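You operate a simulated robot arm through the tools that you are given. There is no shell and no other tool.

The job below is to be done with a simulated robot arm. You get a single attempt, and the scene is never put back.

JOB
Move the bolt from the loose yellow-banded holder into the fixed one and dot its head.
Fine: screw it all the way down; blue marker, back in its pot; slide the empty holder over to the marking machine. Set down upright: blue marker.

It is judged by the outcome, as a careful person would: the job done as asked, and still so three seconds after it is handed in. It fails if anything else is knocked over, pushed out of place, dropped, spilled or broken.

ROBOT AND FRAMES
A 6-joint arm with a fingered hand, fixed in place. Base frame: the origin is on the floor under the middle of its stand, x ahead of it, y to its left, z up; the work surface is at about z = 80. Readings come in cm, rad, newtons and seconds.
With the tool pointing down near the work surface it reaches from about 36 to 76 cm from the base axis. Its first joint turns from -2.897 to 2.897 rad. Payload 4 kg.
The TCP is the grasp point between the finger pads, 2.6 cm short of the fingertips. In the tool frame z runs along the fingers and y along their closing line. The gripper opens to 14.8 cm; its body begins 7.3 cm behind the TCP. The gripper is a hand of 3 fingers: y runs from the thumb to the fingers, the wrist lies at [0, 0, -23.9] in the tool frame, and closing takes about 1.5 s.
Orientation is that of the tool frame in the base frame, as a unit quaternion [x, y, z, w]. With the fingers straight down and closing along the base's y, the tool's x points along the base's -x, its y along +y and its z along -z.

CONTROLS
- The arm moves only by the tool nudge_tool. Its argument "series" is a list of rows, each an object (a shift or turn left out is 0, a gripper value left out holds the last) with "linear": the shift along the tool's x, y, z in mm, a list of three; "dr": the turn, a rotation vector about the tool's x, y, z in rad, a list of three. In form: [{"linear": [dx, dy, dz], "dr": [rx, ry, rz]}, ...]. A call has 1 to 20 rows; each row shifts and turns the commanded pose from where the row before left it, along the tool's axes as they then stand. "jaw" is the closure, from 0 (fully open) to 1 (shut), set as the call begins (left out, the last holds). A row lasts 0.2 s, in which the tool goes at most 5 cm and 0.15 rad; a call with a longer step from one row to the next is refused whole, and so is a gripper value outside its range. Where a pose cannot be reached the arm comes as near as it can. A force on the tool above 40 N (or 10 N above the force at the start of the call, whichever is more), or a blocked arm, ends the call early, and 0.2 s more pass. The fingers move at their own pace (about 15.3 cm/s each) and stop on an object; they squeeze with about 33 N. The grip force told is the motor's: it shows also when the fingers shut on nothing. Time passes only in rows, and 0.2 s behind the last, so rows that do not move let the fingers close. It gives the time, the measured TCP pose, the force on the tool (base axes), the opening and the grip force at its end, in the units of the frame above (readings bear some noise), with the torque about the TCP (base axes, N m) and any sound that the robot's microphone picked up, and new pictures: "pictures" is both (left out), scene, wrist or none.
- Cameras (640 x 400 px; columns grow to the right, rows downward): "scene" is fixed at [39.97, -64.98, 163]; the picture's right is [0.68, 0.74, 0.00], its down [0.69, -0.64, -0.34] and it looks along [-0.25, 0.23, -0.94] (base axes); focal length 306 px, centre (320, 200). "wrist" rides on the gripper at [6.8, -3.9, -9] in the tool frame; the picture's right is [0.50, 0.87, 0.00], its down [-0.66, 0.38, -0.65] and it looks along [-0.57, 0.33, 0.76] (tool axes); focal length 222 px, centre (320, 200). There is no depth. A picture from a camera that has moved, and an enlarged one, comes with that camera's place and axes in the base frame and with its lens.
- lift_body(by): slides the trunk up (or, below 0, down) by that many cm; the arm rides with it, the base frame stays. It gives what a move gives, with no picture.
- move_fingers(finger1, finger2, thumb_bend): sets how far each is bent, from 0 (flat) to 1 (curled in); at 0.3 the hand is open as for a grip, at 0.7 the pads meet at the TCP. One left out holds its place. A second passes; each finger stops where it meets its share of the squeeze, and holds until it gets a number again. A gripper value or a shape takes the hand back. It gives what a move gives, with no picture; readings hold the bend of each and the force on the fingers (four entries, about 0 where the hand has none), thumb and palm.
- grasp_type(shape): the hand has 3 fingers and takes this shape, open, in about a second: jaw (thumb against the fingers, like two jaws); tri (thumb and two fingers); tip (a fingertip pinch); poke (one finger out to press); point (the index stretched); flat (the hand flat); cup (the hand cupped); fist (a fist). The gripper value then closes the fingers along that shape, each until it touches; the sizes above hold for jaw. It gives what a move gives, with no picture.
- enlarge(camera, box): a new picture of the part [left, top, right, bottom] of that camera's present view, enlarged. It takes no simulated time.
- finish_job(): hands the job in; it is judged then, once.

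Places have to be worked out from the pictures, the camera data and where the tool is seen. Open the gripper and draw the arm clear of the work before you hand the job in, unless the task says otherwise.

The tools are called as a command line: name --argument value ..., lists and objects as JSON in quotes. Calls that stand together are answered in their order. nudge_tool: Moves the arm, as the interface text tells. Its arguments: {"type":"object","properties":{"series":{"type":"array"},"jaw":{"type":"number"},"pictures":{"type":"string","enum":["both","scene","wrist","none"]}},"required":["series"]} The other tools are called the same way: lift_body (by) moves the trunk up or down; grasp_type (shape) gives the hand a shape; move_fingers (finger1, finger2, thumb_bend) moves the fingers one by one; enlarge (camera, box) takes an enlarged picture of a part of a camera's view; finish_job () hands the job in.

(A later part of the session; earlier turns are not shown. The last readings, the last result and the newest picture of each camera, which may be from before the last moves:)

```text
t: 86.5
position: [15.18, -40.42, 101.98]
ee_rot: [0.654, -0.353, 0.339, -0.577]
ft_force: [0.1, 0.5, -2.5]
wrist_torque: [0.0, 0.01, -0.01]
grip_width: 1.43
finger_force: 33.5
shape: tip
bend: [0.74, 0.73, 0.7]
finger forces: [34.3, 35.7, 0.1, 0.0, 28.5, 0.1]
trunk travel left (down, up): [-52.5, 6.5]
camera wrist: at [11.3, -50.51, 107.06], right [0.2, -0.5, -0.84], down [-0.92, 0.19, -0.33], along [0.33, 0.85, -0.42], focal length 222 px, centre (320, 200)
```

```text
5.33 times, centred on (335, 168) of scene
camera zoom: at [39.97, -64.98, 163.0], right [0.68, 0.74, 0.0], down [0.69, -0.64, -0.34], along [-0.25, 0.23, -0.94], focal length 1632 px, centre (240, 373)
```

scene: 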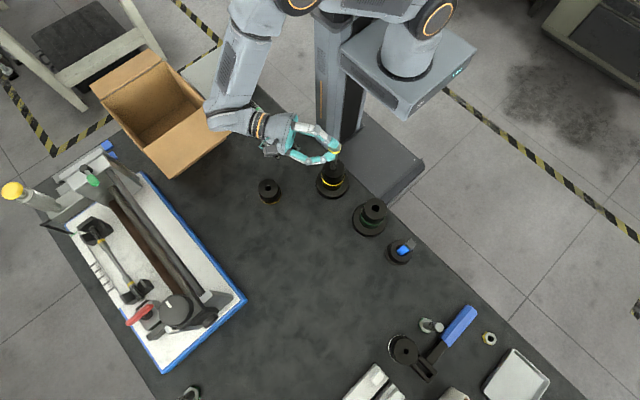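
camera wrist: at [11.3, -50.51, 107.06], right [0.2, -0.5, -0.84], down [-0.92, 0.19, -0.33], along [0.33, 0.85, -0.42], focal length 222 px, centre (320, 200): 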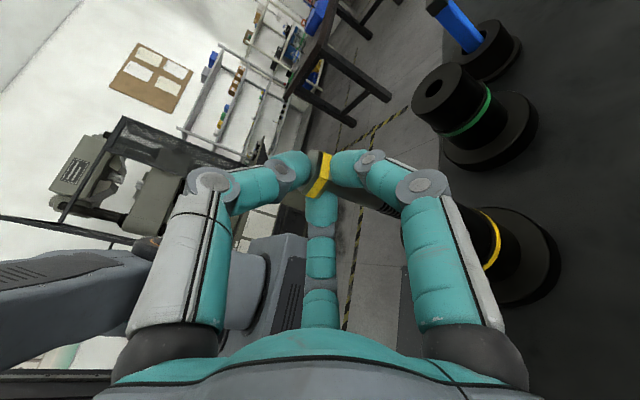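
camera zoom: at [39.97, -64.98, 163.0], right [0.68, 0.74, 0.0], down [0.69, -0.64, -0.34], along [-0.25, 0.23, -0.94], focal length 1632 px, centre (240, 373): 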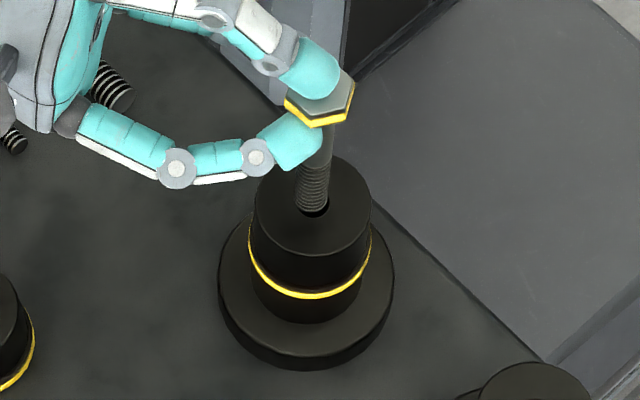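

enlarge --camera "scene" --box '[318, 150, 350, 190]'

```text
10.00 times, centred on (334, 170) of scene
camera zoom: at [39.97, -64.98, 163.0], right [0.68, 0.74, 0.0], down [0.69, -0.64, -0.34], along [-0.25, 0.23, -0.94], focal length 3061 px, centre (180, 500)
```

zoom: 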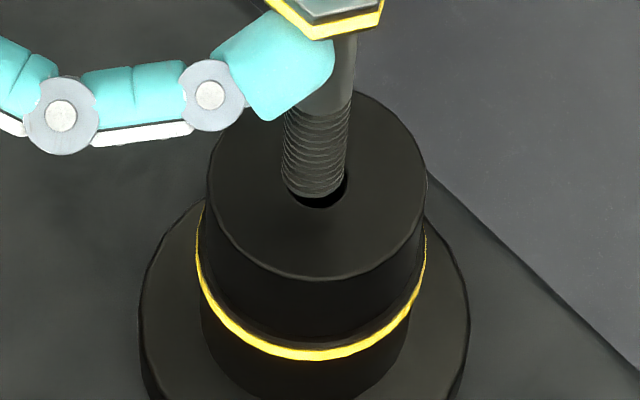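

The tip is ~7 mm above the hole and ~1 mm to the left in this view. I shift 1.1 mm and lower in small guarded steps.

nudge_tool --series '[{"linear": [-0.35, 0, 1.1]}, {"linear": [-0.1, 3, 0.3]}, {"linear": [0, 0, 0]}]' --pictures "none"

nudge_tool --series '[{"linear": [-0.1, 3, 0.3]}, {"linear": [0, 0, 0]}]' --pictures "none"

enlarge --camera "scene" --box '[318, 150, 350, 190]'

```text
t: 87.3
position: [15.29, -40.18, 101.62]
ee_rot: [0.654, -0.353, 0.338, -0.578]
ft_force: [0.4, -0.4, -1.3]
wrist_torque: [-0.01, 0.07, 0.01]
grip_width: 1.46
finger_force: 33.0
shape: tip
bend: [0.74, 0.73, 0.7]
finger forces: [34.3, 35.7, 0.0, 0.0, 28.5, 0.1]
trunk travel left (down, up): [-52.5, 6.5]
```

```text
t: 87.9
position: [15.29, -40.29, 101.27]
ee_rot: [0.653, -0.354, 0.339, -0.577]
ft_force: [-0.4, 0.3, -2.0]
wrist_torque: [-0.04, 0.02, 0.04]
grip_width: 1.43
finger_force: 32.9
shape: tip
bend: [0.74, 0.73, 0.7]
finger forces: [34.2, 35.6, 0.0, 0.1, 28.5, 0.0]
trunk travel left (down, up): [-52.5, 6.5]
```

```text
10.00 times, centred on (334, 170) of scene
camera zoom: at [39.97, -64.98, 163.0], right [0.68, 0.74, 0.0], down [0.69, -0.64, -0.34], along [-0.25, 0.23, -0.94], focal length 3061 px, centre (180, 500)
```

zoom: 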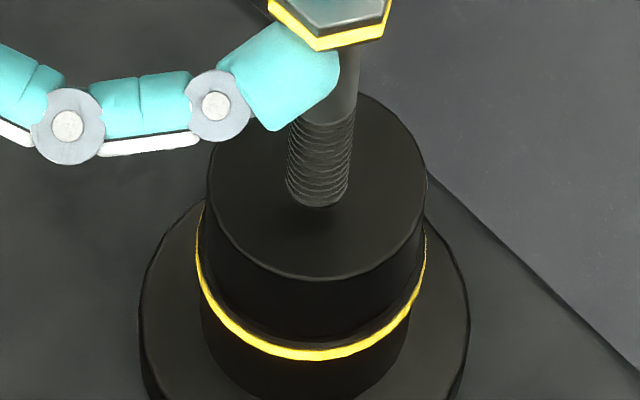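

The tip is now over the hole, ~2 mm above. I lower 1 mm at a time until contact shows.

nudge_tool --series '[{"linear": [0, 2, 0.2]}, {"linear": [0, 0, 0]}]' --pictures "none"

nudge_tool --series '[{"linear": [0, 1.5, 0.15]}, {"linear": [0, 0, 0]}]' --pictures "none"

enlarge --camera "scene" --box '[318, 150, 350, 190]'

```text
t: 88.5
position: [15.2, -40.28, 101.06]
ee_rot: [0.653, -0.353, 0.34, -0.578]
ft_force: [-0.4, 1.0, -2.5]
wrist_torque: [0.02, 0.06, -0.01]
grip_width: 1.43
finger_force: 33.3
shape: tip
bend: [0.74, 0.73, 0.7]
finger forces: [34.3, 35.7, 0.1, 0.0, 28.5, 0.1]
trunk travel left (down, up): [-52.5, 6.5]
```

```text
t: 89.1
position: [15.3, -40.21, 100.98]
ee_rot: [0.653, -0.354, 0.339, -0.577]
ft_force: [0.3, 0.8, -1.7]
wrist_torque: [0.0, 0.01, -0.01]
grip_width: 1.42
finger_force: 33.0
shape: tip
bend: [0.74, 0.73, 0.7]
finger forces: [34.3, 35.7, 0.0, 0.0, 28.6, 0.1]
trunk travel left (down, up): [-52.5, 6.5]
```

```text
10.00 times, centred on (334, 170) of scene
camera zoom: at [39.97, -64.98, 163.0], right [0.68, 0.74, 0.0], down [0.69, -0.64, -0.34], along [-0.25, 0.23, -0.94], focal length 3061 px, centre (180, 500)
```

zoom: 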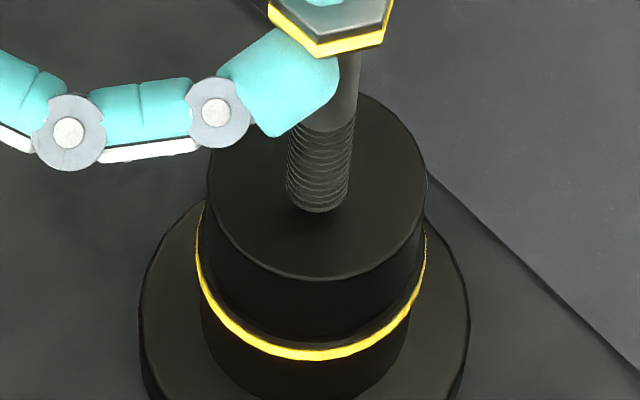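

nudge_tool --series '[{"linear": [0, 2, 0.2]}, {"linear": [0, 0, 0]}]' --pictures "none"

nudge_tool --series '[{"linear": [0, 2, 0.2]}, {"linear": [0, 0, 0]}]' --pictures "none"

enlarge --camera "scene" --box '[318, 150, 350, 190]'

```text
t: 89.7
position: [15.44, -40.42, 100.88]
ee_rot: [0.653, -0.353, 0.339, -0.578]
ft_force: [0.5, -0.6, -2.8]
wrist_torque: [-0.02, 0.05, 0.01]
grip_width: 1.44
finger_force: 33.3
shape: tip
bend: [0.74, 0.73, 0.7]
finger forces: [34.3, 35.8, 0.0, 0.1, 28.5, 0.0]
trunk travel left (down, up): [-52.5, 6.5]
```

```text
t: 90.3
position: [15.1, -40.36, 100.67]
ee_rot: [0.653, -0.354, 0.339, -0.577]
ft_force: [-0.1, -0.4, -2.3]
wrist_torque: [-0.02, 0.03, 0.0]
grip_width: 1.46
finger_force: 33.5
shape: tip
bend: [0.74, 0.73, 0.7]
finger forces: [34.2, 35.8, 0.1, 0.1, 28.5, 0.0]
trunk travel left (down, up): [-52.5, 6.5]
```

```text
10.00 times, centred on (334, 170) of scene
camera zoom: at [39.97, -64.98, 163.0], right [0.68, 0.74, 0.0], down [0.69, -0.64, -0.34], along [-0.25, 0.23, -0.94], focal length 3061 px, centre (180, 500)
```

zoom: 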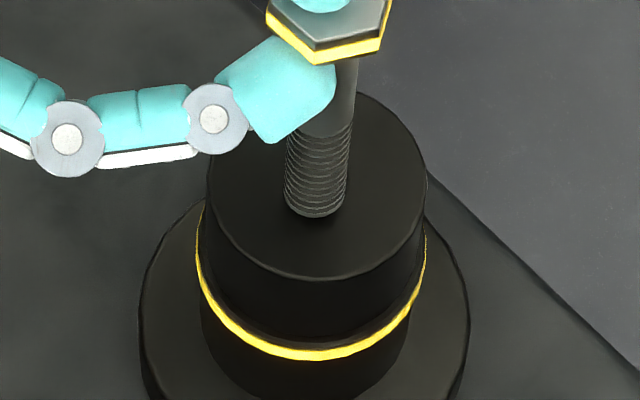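

The tip seems offset toward the image's bottom; its height is ambiguous in one view, so I lower until it touches the top face to fix the height exactly.

nudge_tool --series '[{"linear": [0, 1.5, 0.15]}, {"linear": [0, 0, 0]}]' --pictures "none"

nudge_tool --series '[{"linear": [0, 1.5, 0.15]}, {"linear": [0, 0, 0]}]' --pictures "none"

nudge_tool --series '[{"linear": [0, 1.5, 0.15]}, {"linear": [0, 0, 0]}]' --pictures "none"

enlarge --camera "scene" --box '[318, 150, 350, 190]'

```text
t: 90.9
position: [15.27, -40.29, 100.47]
ee_rot: [0.653, -0.353, 0.339, -0.578]
ft_force: [0.4, 0.3, -1.2]
wrist_torque: [0.0, 0.05, 0.02]
grip_width: 1.45
finger_force: 32.9
shape: tip
bend: [0.74, 0.73, 0.7]
finger forces: [34.2, 35.8, 0.0, 0.0, 28.6, 0.0]
trunk travel left (down, up): [-52.5, 6.5]
```

```text
t: 91.5
position: [15.23, -40.33, 100.36]
ee_rot: [0.653, -0.353, 0.339, -0.578]
ft_force: [-0.7, 0.4, -2.1]
wrist_torque: [-0.01, 0.04, 0.02]
grip_width: 1.44
finger_force: 32.8
shape: tip
bend: [0.74, 0.73, 0.7]
finger forces: [34.3, 35.8, 0.0, 0.1, 28.6, 0.1]
trunk travel left (down, up): [-52.5, 6.5]
```

```text
t: 92.1
position: [15.22, -40.31, 100.26]
ee_rot: [0.654, -0.353, 0.339, -0.577]
ft_force: [-0.2, -0.5, 1.1]
wrist_torque: [0.04, -0.04, 0.01]
grip_width: 1.45
finger_force: 32.7
shape: tip
bend: [0.74, 0.73, 0.7]
finger forces: [33.7, 35.1, 0.0, 0.1, 31.0, 0.1]
trunk travel left (down, up): [-52.5, 6.5]
```

```text
10.00 times, centred on (334, 170) of scene
camera zoom: at [39.97, -64.98, 163.0], right [0.68, 0.74, 0.0], down [0.69, -0.64, -0.34], along [-0.25, 0.23, -0.94], focal length 3061 px, centre (180, 500)
```

zoom: 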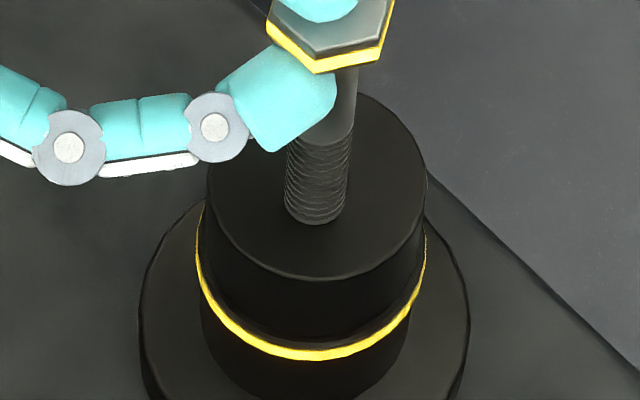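

Contact is confirmed with the tip ~4.4 mm too far in the image-down direction. I raise 3 mm, shift by that amount toward the hole, and lower again.

nudge_tool --series '[{"linear": [0, -3, -0.3]}, {"linear": [-4.2, 0, -1.2]}, {"linear": [0, 0, 0]}]' --pictures "none"

enlarge --camera "scene" --box '[318, 150, 350, 190]'

```text
t: 92.9
position: [14.84, -39.99, 100.45]
ee_rot: [0.653, -0.352, 0.339, -0.578]
ft_force: [0.1, 0.6, -2.0]
wrist_torque: [-0.05, 0.0, 0.0]
grip_width: 1.45
finger_force: 32.9
shape: tip
bend: [0.74, 0.73, 0.7]
finger forces: [34.7, 36.1, 0.0, 0.0, 29.0, 0.0]
trunk travel left (down, up): [-52.5, 6.5]
```

```text
10.00 times, centred on (334, 170) of scene
camera zoom: at [39.97, -64.98, 163.0], right [0.68, 0.74, 0.0], down [0.69, -0.64, -0.34], along [-0.25, 0.23, -0.94], focal length 3061 px, centre (180, 500)
```

zoom: 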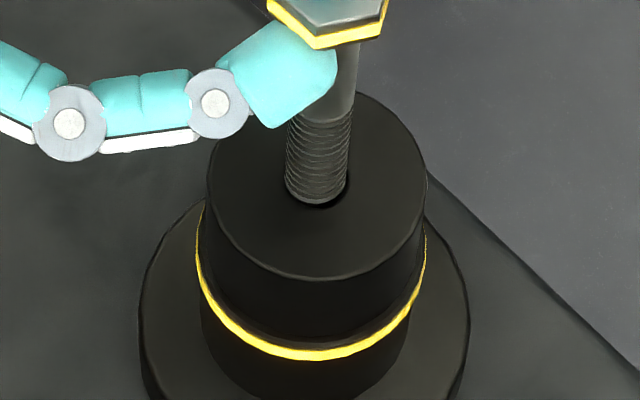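

enlarge --camera "scene" --box '[310, 130, 358, 190]'

```text
6.67 times, centred on (334, 160) of scene
camera zoom: at [39.97, -64.98, 163.0], right [0.68, 0.74, 0.0], down [0.69, -0.64, -0.34], along [-0.25, 0.23, -0.94], focal length 2040 px, centre (227, 467)
```

zoom: 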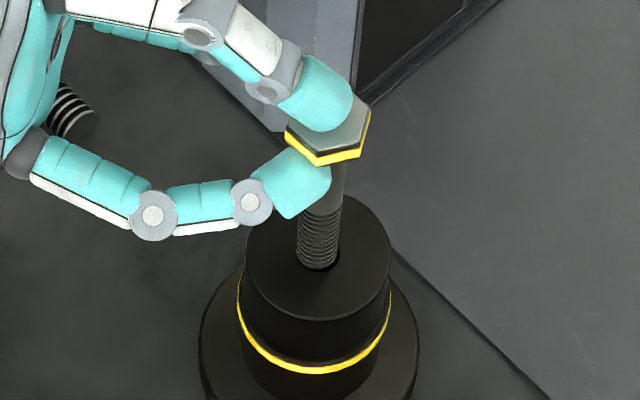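

Alignment looks right: tip over the hole, tilt under ~1°. I lower gently.

nudge_tool --series '[{"linear": [0, 2, 0.2]}, {"linear": [0, 0, 0]}]' --pictures "none"

nudge_tool --series '[{"linear": [0, 2, 0.2]}, {"linear": [0, 0, 0]}]' --pictures "none"

enlarge --camera "scene" --box '[318, 150, 350, 190]'

```text
t: 93.5
position: [14.96, -40.01, 100.25]
ee_rot: [0.653, -0.354, 0.339, -0.578]
ft_force: [10.6, -6.5, 1.6]
wrist_torque: [0.14, 0.06, -0.27]
grip_width: 1.4
finger_force: 33.2
shape: tip
bend: [0.73, 0.73, 0.7]
finger forces: [36.4, 36.6, 0.0, 0.0, 31.7, 0.0]
trunk travel left (down, up): [-52.5, 6.5]
```

```text
t: 94.1
position: [14.95, -40.07, 100.06]
ee_rot: [0.653, -0.354, 0.339, -0.578]
ft_force: [9.6, -5.3, 9.6]
wrist_torque: [0.24, -0.11, -0.25]
grip_width: 1.41
finger_force: 32.9
shape: tip
bend: [0.73, 0.73, 0.7]
finger forces: [34.1, 35.0, 0.0, 0.0, 36.8, 0.0]
trunk travel left (down, up): [-52.5, 6.5]
```

```text
10.00 times, centred on (334, 170) of scene
camera zoom: at [39.97, -64.98, 163.0], right [0.68, 0.74, 0.0], down [0.69, -0.64, -0.34], along [-0.25, 0.23, -0.94], focal length 3061 px, centre (180, 500)
```

zoom: 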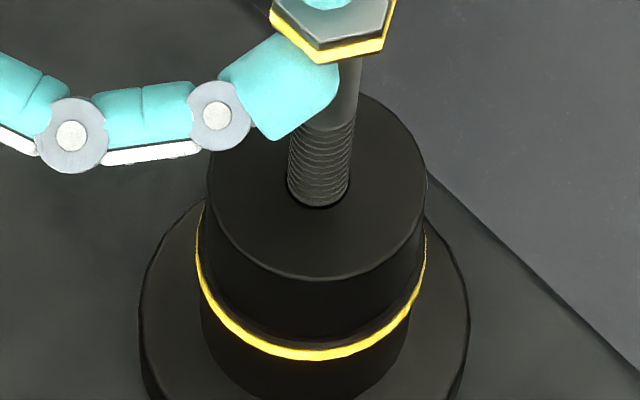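

Lateral forces jumped to ~12 N as the tip entered – it seems captured by the hole. I ease ~1 mm toward the force direction to centre it.

nudge_tool --series '[{"linear": [0.9, -0.5, 0.4]}, {"linear": [0, 0, 0]}]' --pictures "none"

nudge_tool --series '[{"linear": [0.8, 0, 0.3]}, {"linear": [0, 0, 0]}]' --pictures "none"

```text
t: 94.7
position: [15.1, -40.17, 100.19]
ee_rot: [0.653, -0.354, 0.339, -0.577]
ft_force: [7.4, -5.4, 10.2]
wrist_torque: [0.2, -0.11, -0.21]
grip_width: 1.44
finger_force: 33.0
shape: tip
bend: [0.73, 0.73, 0.7]
finger forces: [34.1, 35.3, 0.0, 0.0, 37.3, 0.1]
trunk travel left (down, up): [-52.5, 6.5]
```

```text
t: 95.3
position: [15.17, -40.06, 100.12]
ee_rot: [0.653, -0.353, 0.339, -0.578]
ft_force: [0.9, -2.5, 9.1]
wrist_torque: [0.15, -0.12, -0.08]
grip_width: 1.43
finger_force: 32.3
shape: tip
bend: [0.73, 0.73, 0.7]
finger forces: [34.0, 36.7, 0.0, 0.1, 37.1, 0.1]
trunk travel left (down, up): [-52.5, 6.5]
```

Lateral force is relieved; only ~9 N of press remains. I now turn the bolt clockwise about its own (vertical) axis by ~23° with a slight descent and watch the forces.

nudge_tool --series '[{"linear": [-2.2, 0.14, 0], "dr": [-0.0035, 0.0993, 0.0102]}, {"linear": [-2.2, 0.14, 0], "dr": [-0.0035, 0.0993, 0.0102]}, {"linear": [-2.2, 0.14, 0], "dr": [-0.0035, 0.0993, 0.0102]}, {"linear": [-2.2, 0.14, 0], "dr": [-0.0035, 0.0993, 0.0102]}]' --pictures "both"

enlarge --camera "scene" --box '[310, 130, 358, 190]'

```text
t: 96.3
position: [14.83, -39.34, 100.03]
ee_rot: [0.57, -0.476, 0.446, -0.5]
ft_force: [7.2, 0.2, 3.3]
wrist_torque: [0.08, -0.17, 0.05]
grip_width: 1.45
finger_force: 32.7
shape: tip
bend: [0.73, 0.73, 0.7]
finger forces: [35.9, 40.0, 0.0, 0.1, 33.3, 0.0]
trunk travel left (down, up): [-52.5, 6.5]
camera wrist: at [7.28, -47.04, 105.18], right [-0.01, -0.54, -0.84], down [-0.78, 0.54, -0.33], along [0.63, 0.65, -0.42], focal length 222 px, centre (320, 200)
```

scene: 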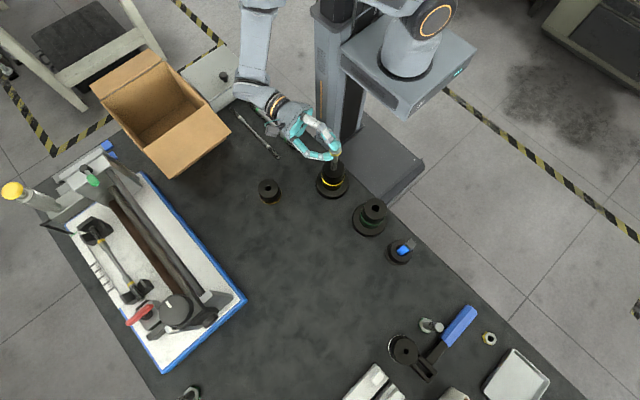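
wrist: 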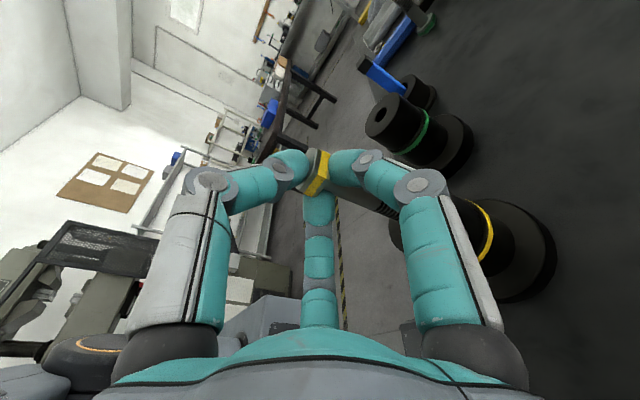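

```text
6.67 times, centred on (334, 160) of scene
camera zoom: at [39.97, -64.98, 163.0], right [0.68, 0.74, 0.0], down [0.69, -0.64, -0.34], along [-0.25, 0.23, -0.94], focal length 2040 px, centre (227, 467)
```

zoom: 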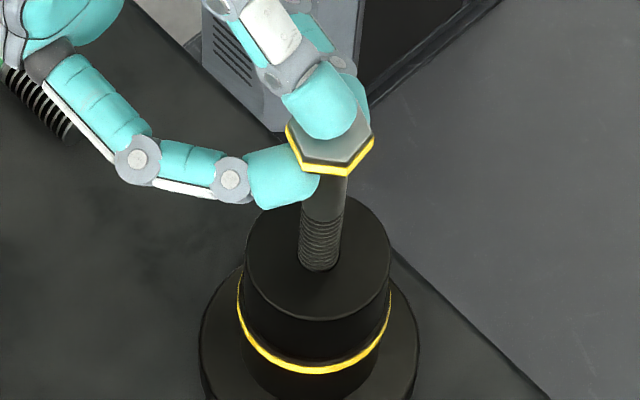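

The bolt turned with the hand and the press dropped, a sign of thread pulling in. I relieve the sideways load and turn another ~23°.

nudge_tool --series '[{"linear": [0.1, 0, 0.9]}, {"linear": [-2.2, 0.14, 0], "dr": [-0.0035, 0.0993, 0.0102]}, {"linear": [-2.2, 0.14, 0], "dr": [-0.0035, 0.0993, 0.0102]}, {"linear": [-2.2, 0.14, 0], "dr": [-0.0035, 0.0993, 0.0102]}, {"linear": [-2.2, 0.14, 0], "dr": [-0.0035, 0.0993, 0.0102]}]' --pictures "both"

enlarge --camera "scene" --box '[310, 130, 358, 190]'

```text
t: 97.5
position: [14.83, -38.42, 99.95]
ee_rot: [-0.464, 0.579, -0.537, 0.401]
ft_force: [1.4, 6.3, 1.3]
wrist_torque: [0.05, -0.06, 0.17]
grip_width: 1.43
finger_force: 32.7
shape: tip
bend: [0.73, 0.73, 0.7]
finger forces: [35.3, 42.8, 0.0, 0.1, 32.2, 0.1]
trunk travel left (down, up): [-52.5, 6.5]
camera wrist: at [4.92, -42.65, 105.1], right [-0.22, -0.49, -0.84], down [-0.51, 0.8, -0.33], along [0.83, 0.35, -0.42], focal length 222 px, centre (320, 200)
```

scene: 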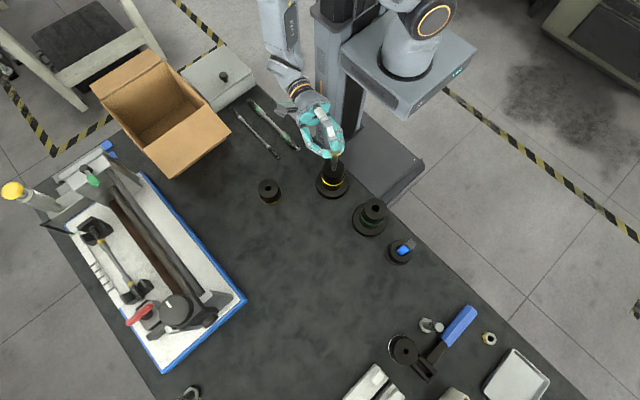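
wrist: 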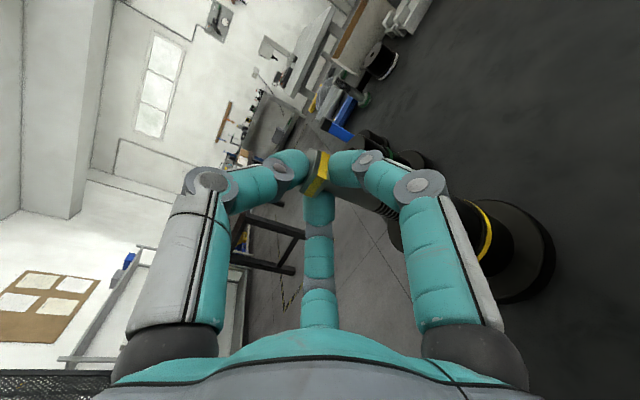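

```text
6.67 times, centred on (334, 160) of scene
camera zoom: at [39.97, -64.98, 163.0], right [0.68, 0.74, 0.0], down [0.69, -0.64, -0.34], along [-0.25, 0.23, -0.94], focal length 2040 px, centre (227, 467)
```

zoom: 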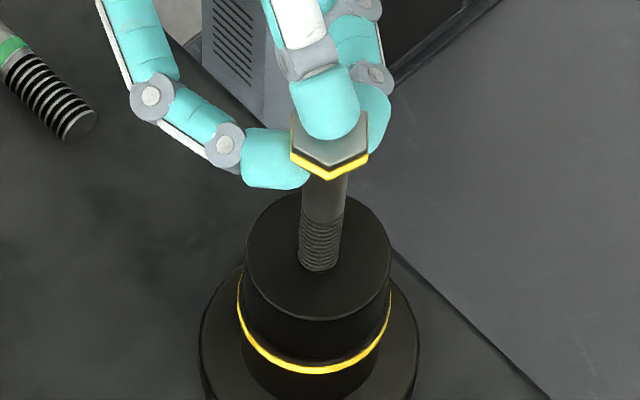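

Turned ~46° so far with consistent forces. I relieve the sideways load and try a further ~17°.

nudge_tool --series '[{"linear": [-0.8, 0, -0.2]}, {"linear": [-2.2, 0.14, 0], "dr": [-0.0035, 0.0993, 0.0102]}, {"linear": [-2.2, 0.14, 0], "dr": [-0.0035, 0.0993, 0.0102]}, {"linear": [-2.2, 0.14, 0], "dr": [-0.0035, 0.0993, 0.0102]}]' --pictures "none"

```text
t: 98.5
position: [15.14, -37.91, 99.85]
ee_rot: [-0.372, 0.642, -0.591, 0.315]
ft_force: [8.8, -5.3, 2.2]
wrist_torque: [-0.06, -0.17, 0.0]
grip_width: 1.39
finger_force: 33.1
shape: tip
bend: [0.73, 0.73, 0.7]
finger forces: [37.0, 41.4, 0.0, 0.1, 32.0, 0.0]
trunk travel left (down, up): [-52.5, 6.5]
```

nudge_tool --series '[{"linear": [0, 0, 1.3]}, {"linear": [-2.2, 0.14, 0], "dr": [-0.0035, 0.0993, 0.0102]}, {"linear": [-2.2, 0.14, 0], "dr": [-0.0035, 0.0993, 0.0102]}, {"linear": [-2.2, 0.14, 0], "dr": [-0.0035, 0.0993, 0.0102]}]' --pictures "both"

enlarge --camera "scene" --box '[310, 130, 358, 190]'

```text
t: 99.1
position: [15.13, -38.08, 99.65]
ee_rot: [-0.361, 0.648, -0.596, 0.307]
ft_force: [-2.6, 35.4, 14.4]
wrist_torque: [-0.48, -0.22, 0.65]
grip_width: 1.54
finger_force: 33.0
shape: tip
bend: [0.74, 0.74, 0.7]
finger forces: [34.5, 46.7, 0.1, 0.0, 42.6, 0.0]
out of reach, approached as far as the arm can: row 2
trunk travel left (down, up): [-52.5, 6.5]
stopped in row 2: the force on the tool passed its limit at 50 N (the readings are from after the stop); the commanded pose is now the measured one
camera wrist: at [4.31, -38.77, 104.74], right [-0.36, -0.39, -0.85], down [-0.22, 0.92, -0.33], along [0.91, 0.06, -0.42], focal length 222 px, centre (320, 200)
```

scene: 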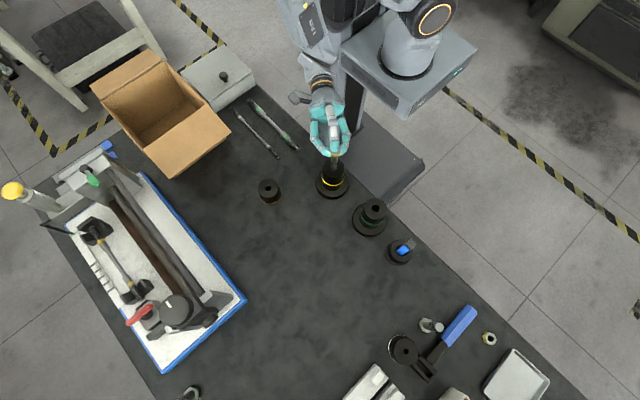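
wrist: 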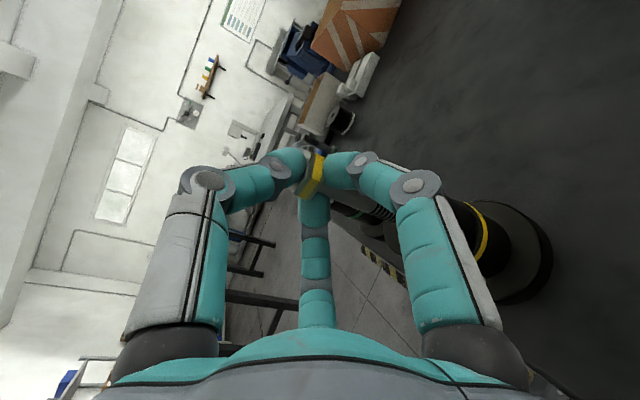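

```text
6.67 times, centred on (334, 160) of scene
camera zoom: at [39.97, -64.98, 163.0], right [0.68, 0.74, 0.0], down [0.69, -0.64, -0.34], along [-0.25, 0.23, -0.94], focal length 2040 px, centre (227, 467)
```

zoom: 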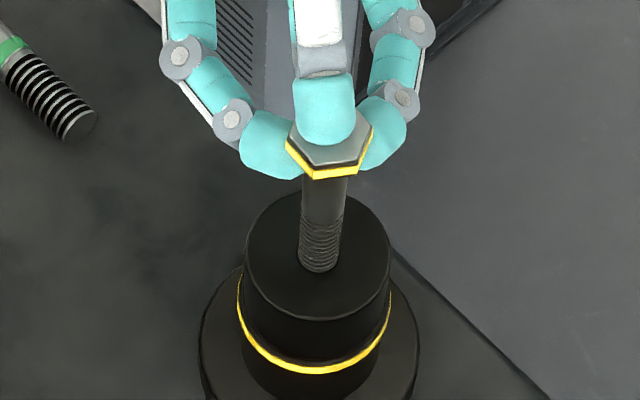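

The arm reached its limit and stopped on force; the bolt held firmly against it, so it is captured in the hole. I relieve the sideways load by moving back +y.

nudge_tool --series '[{"linear": [-1.7, 0, -1.1]}, {"linear": [0, 0, 0]}]' --pictures "none"

```text
t: 99.7
position: [15.18, -38.02, 99.59]
ee_rot: [-0.361, 0.647, -0.596, 0.309]
ft_force: [-11.8, 32.6, 15.9]
wrist_torque: [-0.45, -0.22, 0.42]
grip_width: 1.56
finger_force: 33.0
shape: tip
bend: [0.74, 0.74, 0.69]
finger forces: [37.7, 46.5, 0.0, 0.0, 43.7, 0.0]
trunk travel left (down, up): [-52.5, 6.5]
stopped in row 2: the force on the tool passed its limit at 49 N (the readings are from after the stop); the commanded pose is now the measured one
```

nudge_tool --series '[{"linear": [-1.9, -0.8, -2.6]}, {"linear": [0, 0, 0]}]' --pictures "none"

```text
t: 100.3
position: [15.18, -38.05, 99.56]
ee_rot: [-0.361, 0.648, -0.596, 0.307]
ft_force: [-10.6, 39.1, 16.2]
wrist_torque: [-0.45, -0.24, 0.6]
grip_width: 1.56
finger_force: 32.9
shape: tip
bend: [0.74, 0.74, 0.69]
finger forces: [36.2, 48.1, 0.0, 0.0, 44.3, 0.0]
out of reach, approached as far as the arm can: row 1
trunk travel left (down, up): [-52.5, 6.5]
```

The arm cannot move further inward there, so I swing back ~18° toward the earlier relaxed pose (also raising ~3 mm) to unload before releasing.

nudge_tool --series '[{"linear": [1.65, -0.93, 0.1], "dr": [0.0036, -0.107, -0.0108]}, {"linear": [0, 0, 0]}]' --pictures "none"

```text
t: 100.9
position: [14.93, -38.35, 99.73]
ee_rot: [-0.395, 0.627, -0.579, 0.338]
ft_force: [-10.1, 35.3, 11.0]
wrist_torque: [-0.41, -0.19, 0.5]
grip_width: 1.55
finger_force: 32.9
shape: tip
bend: [0.74, 0.74, 0.69]
finger forces: [38.3, 48.7, 0.1, 0.1, 41.9, 0.0]
trunk travel left (down, up): [-52.5, 6.5]
```

nudge_tool --series '[{"linear": [-2.4, -0.8, -1.2]}, {"linear": [0, 0, 0]}]' --pictures "none"

```text
t: 101.5
position: [15.01, -38.03, 99.66]
ee_rot: [-0.394, 0.628, -0.58, 0.338]
ft_force: [-4.7, 21.4, 9.2]
wrist_torque: [-0.35, -0.23, 0.31]
grip_width: 1.54
finger_force: 33.2
shape: tip
bend: [0.73, 0.74, 0.69]
finger forces: [40.6, 46.9, 0.0, 0.0, 39.1, 0.0]
trunk travel left (down, up): [-52.5, 6.5]
```

Unloading works (35→21 N). I continue the same way.

nudge_tool --series '[{"linear": [-1.6, -0.8, -0.8]}, {"linear": [0, 0, 0]}]' --pictures "none"

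nudge_tool --series '[{"linear": [-1.0, -0.8, -0.6]}, {"linear": [0, 0, 0]}]' --pictures "none"

```text
t: 102.1
position: [14.96, -38.1, 99.72]
ee_rot: [-0.394, 0.628, -0.58, 0.338]
ft_force: [-4.2, 9.7, 4.9]
wrist_torque: [-0.23, -0.15, 0.17]
grip_width: 1.54
finger_force: 33.1
shape: tip
bend: [0.73, 0.74, 0.69]
finger forces: [41.9, 45.1, 0.0, 0.0, 35.1, 0.0]
trunk travel left (down, up): [-52.5, 6.5]
```

```text
t: 102.7
position: [15.01, -38.04, 99.88]
ee_rot: [-0.393, 0.629, -0.579, 0.338]
ft_force: [-1.6, 2.5, 2.8]
wrist_torque: [-0.16, -0.15, -0.03]
grip_width: 1.5
finger_force: 32.6
shape: tip
bend: [0.73, 0.74, 0.69]
finger forces: [42.6, 43.7, 0.0, 0.0, 33.4, 0.0]
trunk travel left (down, up): [-52.5, 6.5]
```

The load is gone. I loosen the fingers just slightly so they still cage the neck, to see whether the bolt stands by itself.

nudge_tool --series '[{"linear": [0, 0, 0]}, {"linear": [0, 0, 0]}, {"linear": [0, 0, 0]}, {"linear": [0, 0, 0]}]' --jaw 0.85 --pictures "both"

enlarge --camera "scene" --box '[310, 130, 358, 190]'

enlarge --camera "wrist" --box '[230, 100, 470, 280]'

```text
t: 103.7
position: [15.11, -38.02, 99.69]
ee_rot: [-0.393, 0.629, -0.579, 0.338]
ft_force: [-0.4, -0.1, 1.9]
wrist_torque: [-0.01, -0.01, -0.01]
grip_width: 2.22
finger_force: 0.1
shape: tip
bend: [0.74, 0.74, 0.7]
finger forces: [0.1, 0.0, 0.1, 0.1, 0.8, 0.0]
trunk travel left (down, up): [-52.5, 6.5]
camera wrist: at [4.44, -39.96, 104.88], right [-0.32, -0.43, -0.85], down [-0.31, 0.89, -0.33], along [0.89, 0.16, -0.42], focal length 222 px, centre (320, 200)
```

scene: 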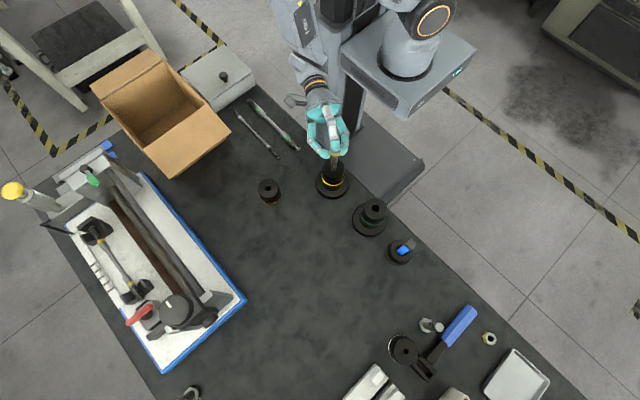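
wrist: 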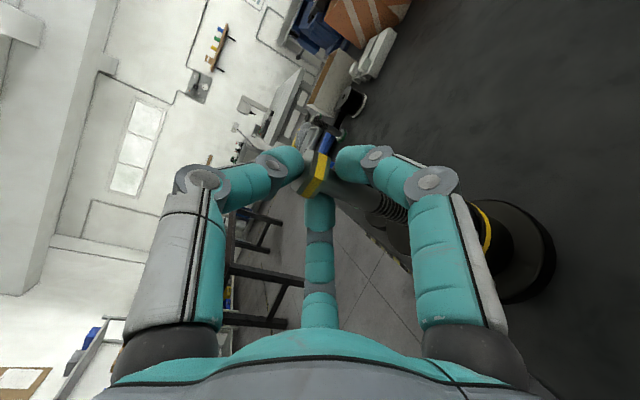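

```text
6.67 times, centred on (334, 160) of scene
camera zoom: at [39.97, -64.98, 163.0], right [0.68, 0.74, 0.0], down [0.69, -0.64, -0.34], along [-0.25, 0.23, -0.94], focal length 2040 px, centre (227, 467)
```

zoom: 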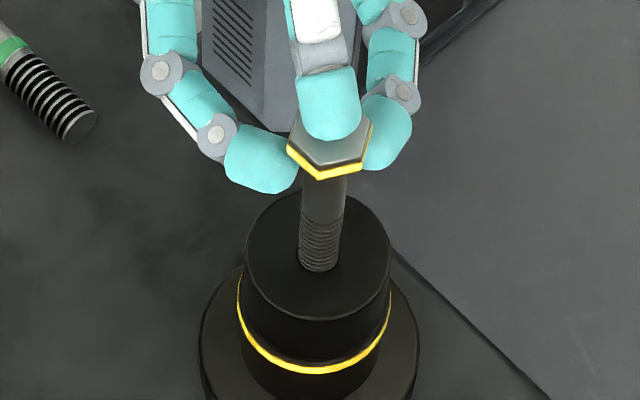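

```text
2.22 times, centred on (350, 190) of wrist
camera zoom: at [4.44, -39.96, 104.88], right [-0.32, -0.43, -0.85], down [-0.31, 0.89, -0.33], along [0.89, 0.16, -0.42], focal length 494 px, centre (253, 222)
```

zoom: 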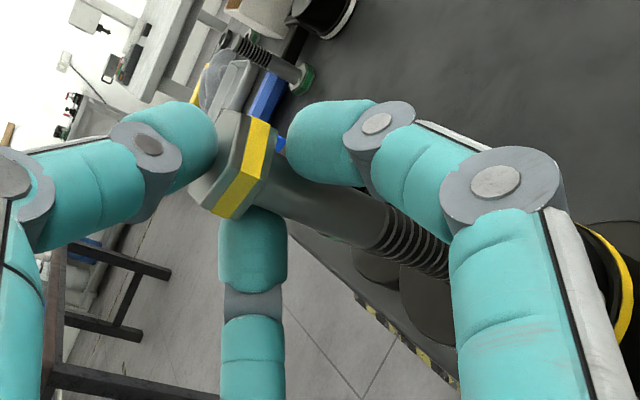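

The bolt stands upright by itself (and earlier resisted a strong pull), so it is engaged. I open wider and back the hand straight out horizontally, then raise it.

nudge_tool --series '[{"linear": [0, 0, 0]}, {"linear": [0, 0, 0]}, {"linear": [0, 0, 0]}, {"linear": [0, 0, 0]}, {"linear": [0, 0, 0]}]' --jaw 0.66 --pictures "both"

enlarge --camera "scene" --box '[300, 120, 360, 195]'

```text
t: 104.9
position: [15.15, -38.12, 99.74]
ee_rot: [-0.394, 0.63, -0.578, 0.338]
ft_force: [0.0, 0.7, 0.6]
wrist_torque: [0.03, 0.02, 0.01]
grip_width: 4.99
finger_force: 0.1
shape: tip
bend: [0.77, 0.77, 0.7]
finger forces: [0.0, 0.0, 0.1, 0.1, 0.0, 0.1]
trunk travel left (down, up): [-52.5, 6.5]
camera wrist: at [4.44, -39.96, 104.88], right [-0.32, -0.43, -0.85], down [-0.31, 0.89, -0.33], along [0.89, 0.16, -0.42], focal length 222 px, centre (320, 200)
```

scene: 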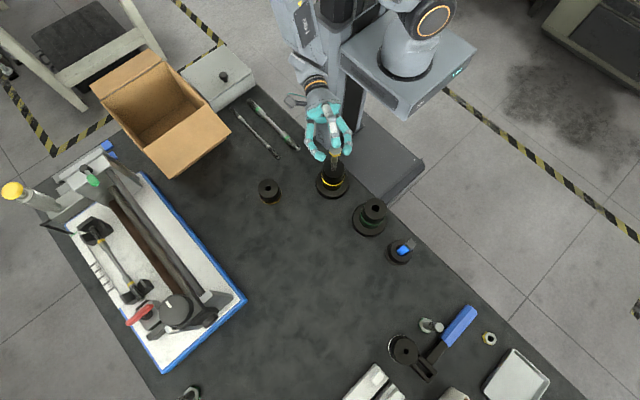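
wrist: 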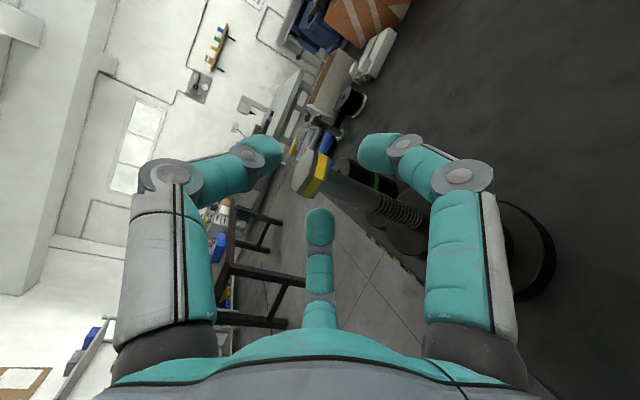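

```text
5.33 times, centred on (330, 158) of scene
camera zoom: at [39.97, -64.98, 163.0], right [0.68, 0.74, 0.0], down [0.69, -0.64, -0.34], along [-0.25, 0.23, -0.94], focal length 1632 px, centre (267, 427)
```

zoom: 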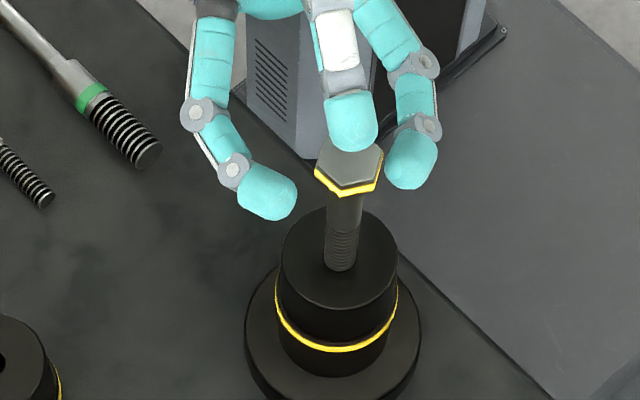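

The bolt stands free and centred between the opened fingers. I raise straight up 8 cm, the open fingers passing either side of the head.

nudge_tool --series '[{"linear": [0.3, -9.9, -1.0]}, {"linear": [0.3, -9.9, -1.0]}, {"linear": [0.3, -9.9, -1.0]}, {"linear": [0.5, -14.9, -1.5]}, {"linear": [0.5, -14.9, -1.5]}, {"linear": [0.5, -14.9, -1.5]}, {"linear": [0.5, -14.9, -1.5]}]' --pictures "both"

enlarge --camera "scene" --box '[300, 110, 370, 200]'

```text
t: 106.5
position: [15.07, -38.12, 108.69]
ee_rot: [-0.394, 0.629, -0.578, 0.338]
ft_force: [-0.3, 0.1, 0.5]
wrist_torque: [0.0, -0.01, -0.01]
grip_width: 4.98
finger_force: 0.1
shape: tip
bend: [0.77, 0.77, 0.7]
finger forces: [0.1, 0.0, 0.0, 0.0, 0.1, 0.0]
trunk travel left (down, up): [-52.5, 6.5]
camera wrist: at [4.39, -39.98, 113.88], right [-0.32, -0.43, -0.85], down [-0.31, 0.89, -0.33], along [0.89, 0.16, -0.42], focal length 222 px, centre (320, 200)
```

scene: 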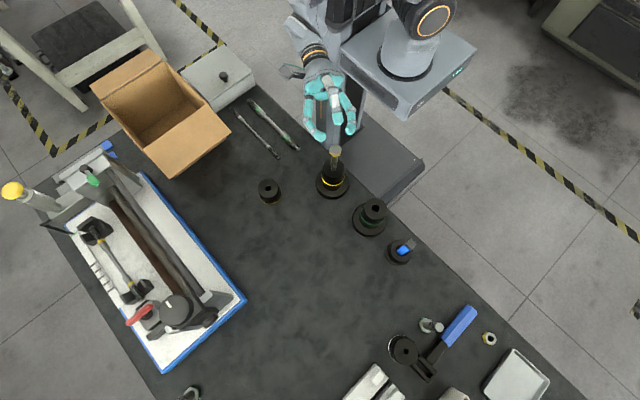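
wrist: 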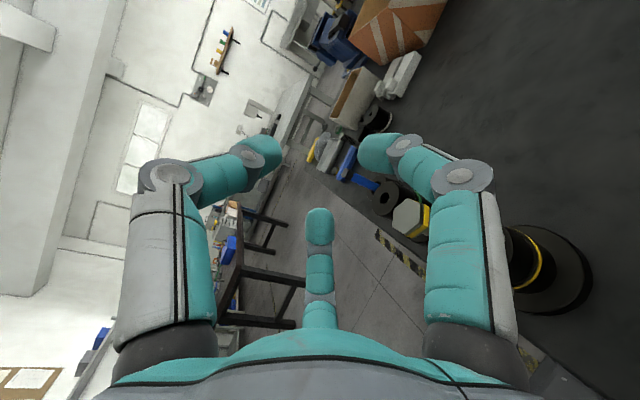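

```text
4.44 times, centred on (335, 155) of scene
camera zoom: at [39.97, -64.98, 163.0], right [0.68, 0.74, 0.0], down [0.69, -0.64, -0.34], along [-0.25, 0.23, -0.94], focal length 1360 px, centre (253, 400)
```

zoom: 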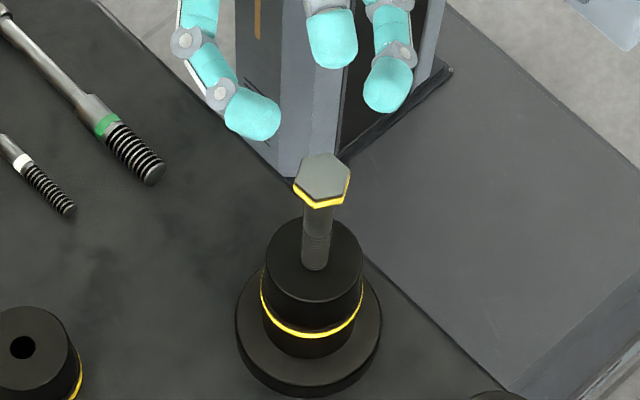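

The bolt is standing in the fixed yellow holder. Now I swing the hand back to point straight down above it.

nudge_tool --series '[{"dr": [-0.1452, 0, 0]}, {"dr": [-0.1452, 0, 0]}, {"dr": [-0.1452, 0, 0]}, {"dr": [-0.1452, 0, 0]}, {"dr": [-0.1452, 0, 0]}, {"dr": [-0.1452, 0, 0]}, {"dr": [-0.1452, 0, 0]}, {"dr": [-0.1452, 0, 0]}, {"dr": [-0.1452, 0, 0]}, {"dr": [-0.1452, 0, 0]}, {"dr": [0, -0.03, 0]}]' --pictures "both"

```text
t: 108.9
position: [15.09, -38.11, 108.83]
ee_rot: [-0.52, 0.854, -0.007, 0.003]
ft_force: [0.1, 0.4, -0.5]
wrist_torque: [0.02, -0.03, 0.01]
grip_width: 5.0
finger_force: 0.1
shape: tip
bend: [0.77, 0.77, 0.7]
finger forces: [0.0, 0.0, 0.1, 0.0, 0.0, 0.0]
trunk travel left (down, up): [-52.5, 6.5]
camera wrist: at [15.36, -45.81, 118.0], right [-1.0, -0.04, -0.01], down [-0.04, 0.76, 0.65], along [-0.02, 0.65, -0.76], focal length 222 px, centre (320, 200)
```

scene: 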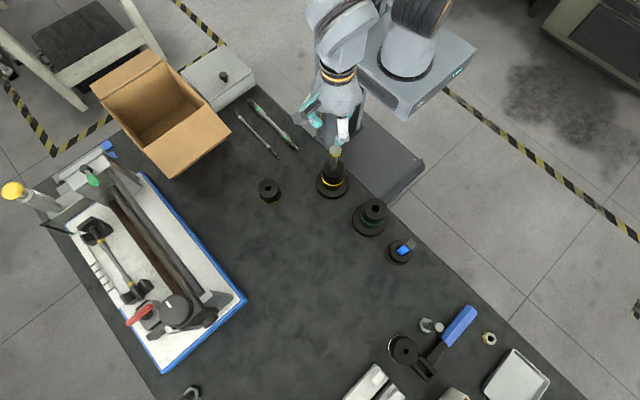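
wrist: 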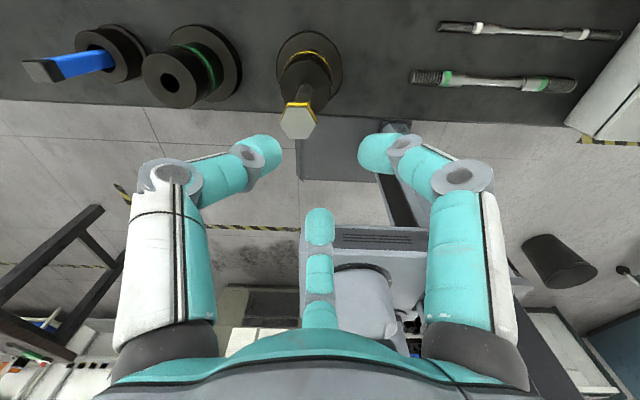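

enlarge --camera "wrist" --box '[240, 20, 380, 150]'

enlarge --camera "scene" --box '[305, 135, 360, 200]'

```text
3.08 times, centred on (310, 85) of wrist
camera zoom: at [15.36, -45.81, 118.0], right [-1.0, -0.04, -0.01], down [-0.04, 0.76, 0.65], along [-0.02, 0.65, -0.76], focal length 684 px, centre (351, 554)
```

zoom: 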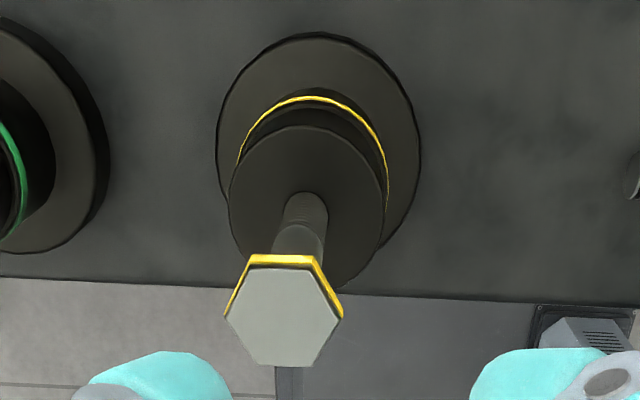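

```text
6.15 times, centred on (332, 168) of scene
camera zoom: at [39.97, -64.98, 163.0], right [0.68, 0.74, 0.0], down [0.69, -0.64, -0.34], along [-0.25, 0.23, -0.94], focal length 1884 px, centre (243, 400)
```

zoom: 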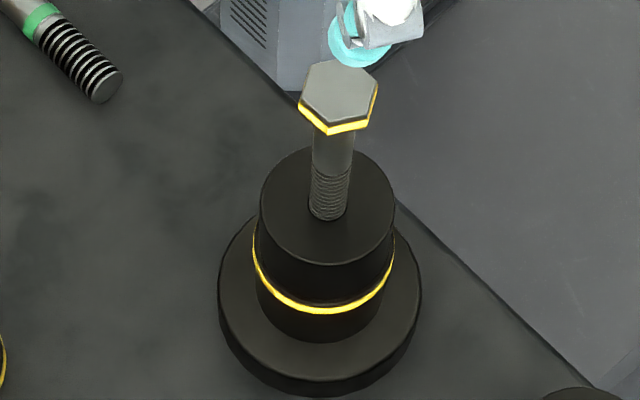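

The bolt is upright with its head top at ≈(17.0, -39.0, 101), and the hex flats already match the hand. I square the tool, centre over the bolt, and wind counter-clockwise by 240° to get a long clockwise stroke.

nudge_tool --series '[{"linear": [-0.9, -21, 0], "dr": [-0.015, -0.002, 0]}, {"dr": [0, 0, -0.149]}, {"dr": [0, 0, -0.149]}, {"dr": [0, 0, -0.149]}, {"dr": [0, 0, -0.149]}, {"dr": [0, 0, -0.149]}, {"dr": [0, 0, -0.149]}, {"dr": [0, 0, -0.149]}, {"dr": [0, 0, -0.149]}, {"dr": [0, 0, -0.149]}, {"dr": [0, 0, -0.149]}, {"dr": [0, 0, -0.149]}, {"dr": [0, 0, -0.149]}, {"dr": [0, 0, -0.149]}, {"dr": [0, 0, -0.149]}]' --pictures "none"

nudge_tool --series '[{"dr": [0, 0, -0.149]}, {"dr": [0, 0, -0.149]}, {"dr": [0, 0, -0.149]}, {"dr": [0, 0, -0.149]}, {"dr": [0, 0, -0.149]}, {"dr": [0, 0, -0.149]}, {"dr": [0, 0, -0.149]}, {"dr": [0, 0, -0.149]}, {"dr": [0, 0, -0.149]}, {"dr": [0, 0, -0.149]}, {"dr": [0, 0, -0.149]}, {"dr": [0, 0, -0.149]}, {"dr": [0, 0, -0.149]}, {"dr": [0, 0, -0.149]}, {"linear": [0, 0, 0]}]' --pictures "wrist"

enlarge --camera "wrist" --box '[250, 50, 390, 170]'

```text
t: 112.1
position: [17.11, -39.01, 108.79]
ee_rot: [1.0, 0.02, 0.001, 0.0]
ft_force: [0.3, -0.1, 0.7]
wrist_torque: [0.01, -0.02, -0.01]
grip_width: 4.98
finger_force: 0.1
shape: tip
bend: [0.77, 0.77, 0.7]
finger forces: [0.0, 0.0, 0.0, 0.0, 0.0, 0.0]
trunk travel left (down, up): [-52.5, 6.5]
```

```text
t: 115.3
position: [16.98, -39.07, 108.82]
ee_rot: [0.487, 0.873, 0.0, 0.0]
ft_force: [0.0, -1.4, -0.3]
wrist_torque: [-0.04, 0.01, -0.02]
grip_width: 5.01
finger_force: 0.1
shape: tip
bend: [0.77, 0.77, 0.7]
finger forces: [0.1, 0.0, 0.1, 0.0, 0.0, 0.0]
trunk travel left (down, up): [-52.5, 6.5]
camera wrist: at [10.12, -35.33, 117.95], right [0.47, 0.88, 0.0], down [0.67, -0.36, 0.65], along [0.58, -0.31, -0.76], focal length 222 px, centre (320, 200)
```

wrist: 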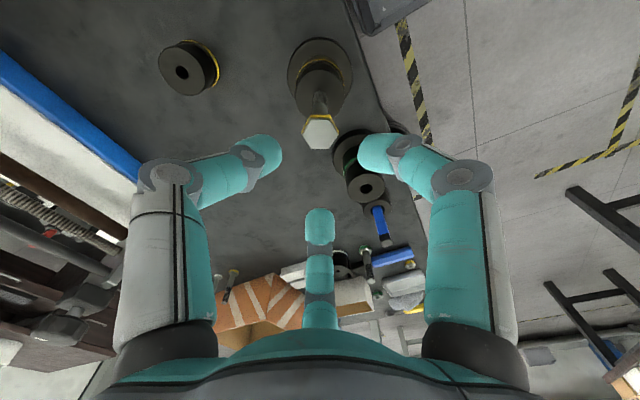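

```text
3.33 times, centred on (320, 110) of wrist
camera zoom: at [10.12, -35.33, 117.95], right [0.47, 0.88, 0.0], down [0.67, -0.36, 0.65], along [0.58, -0.31, -0.76], focal length 740 px, centre (320, 500)
```

zoom: 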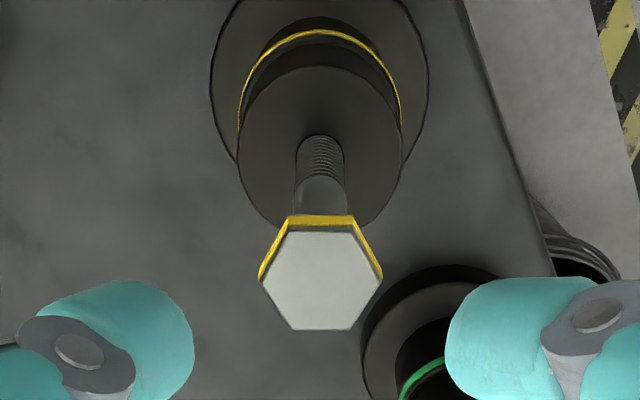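

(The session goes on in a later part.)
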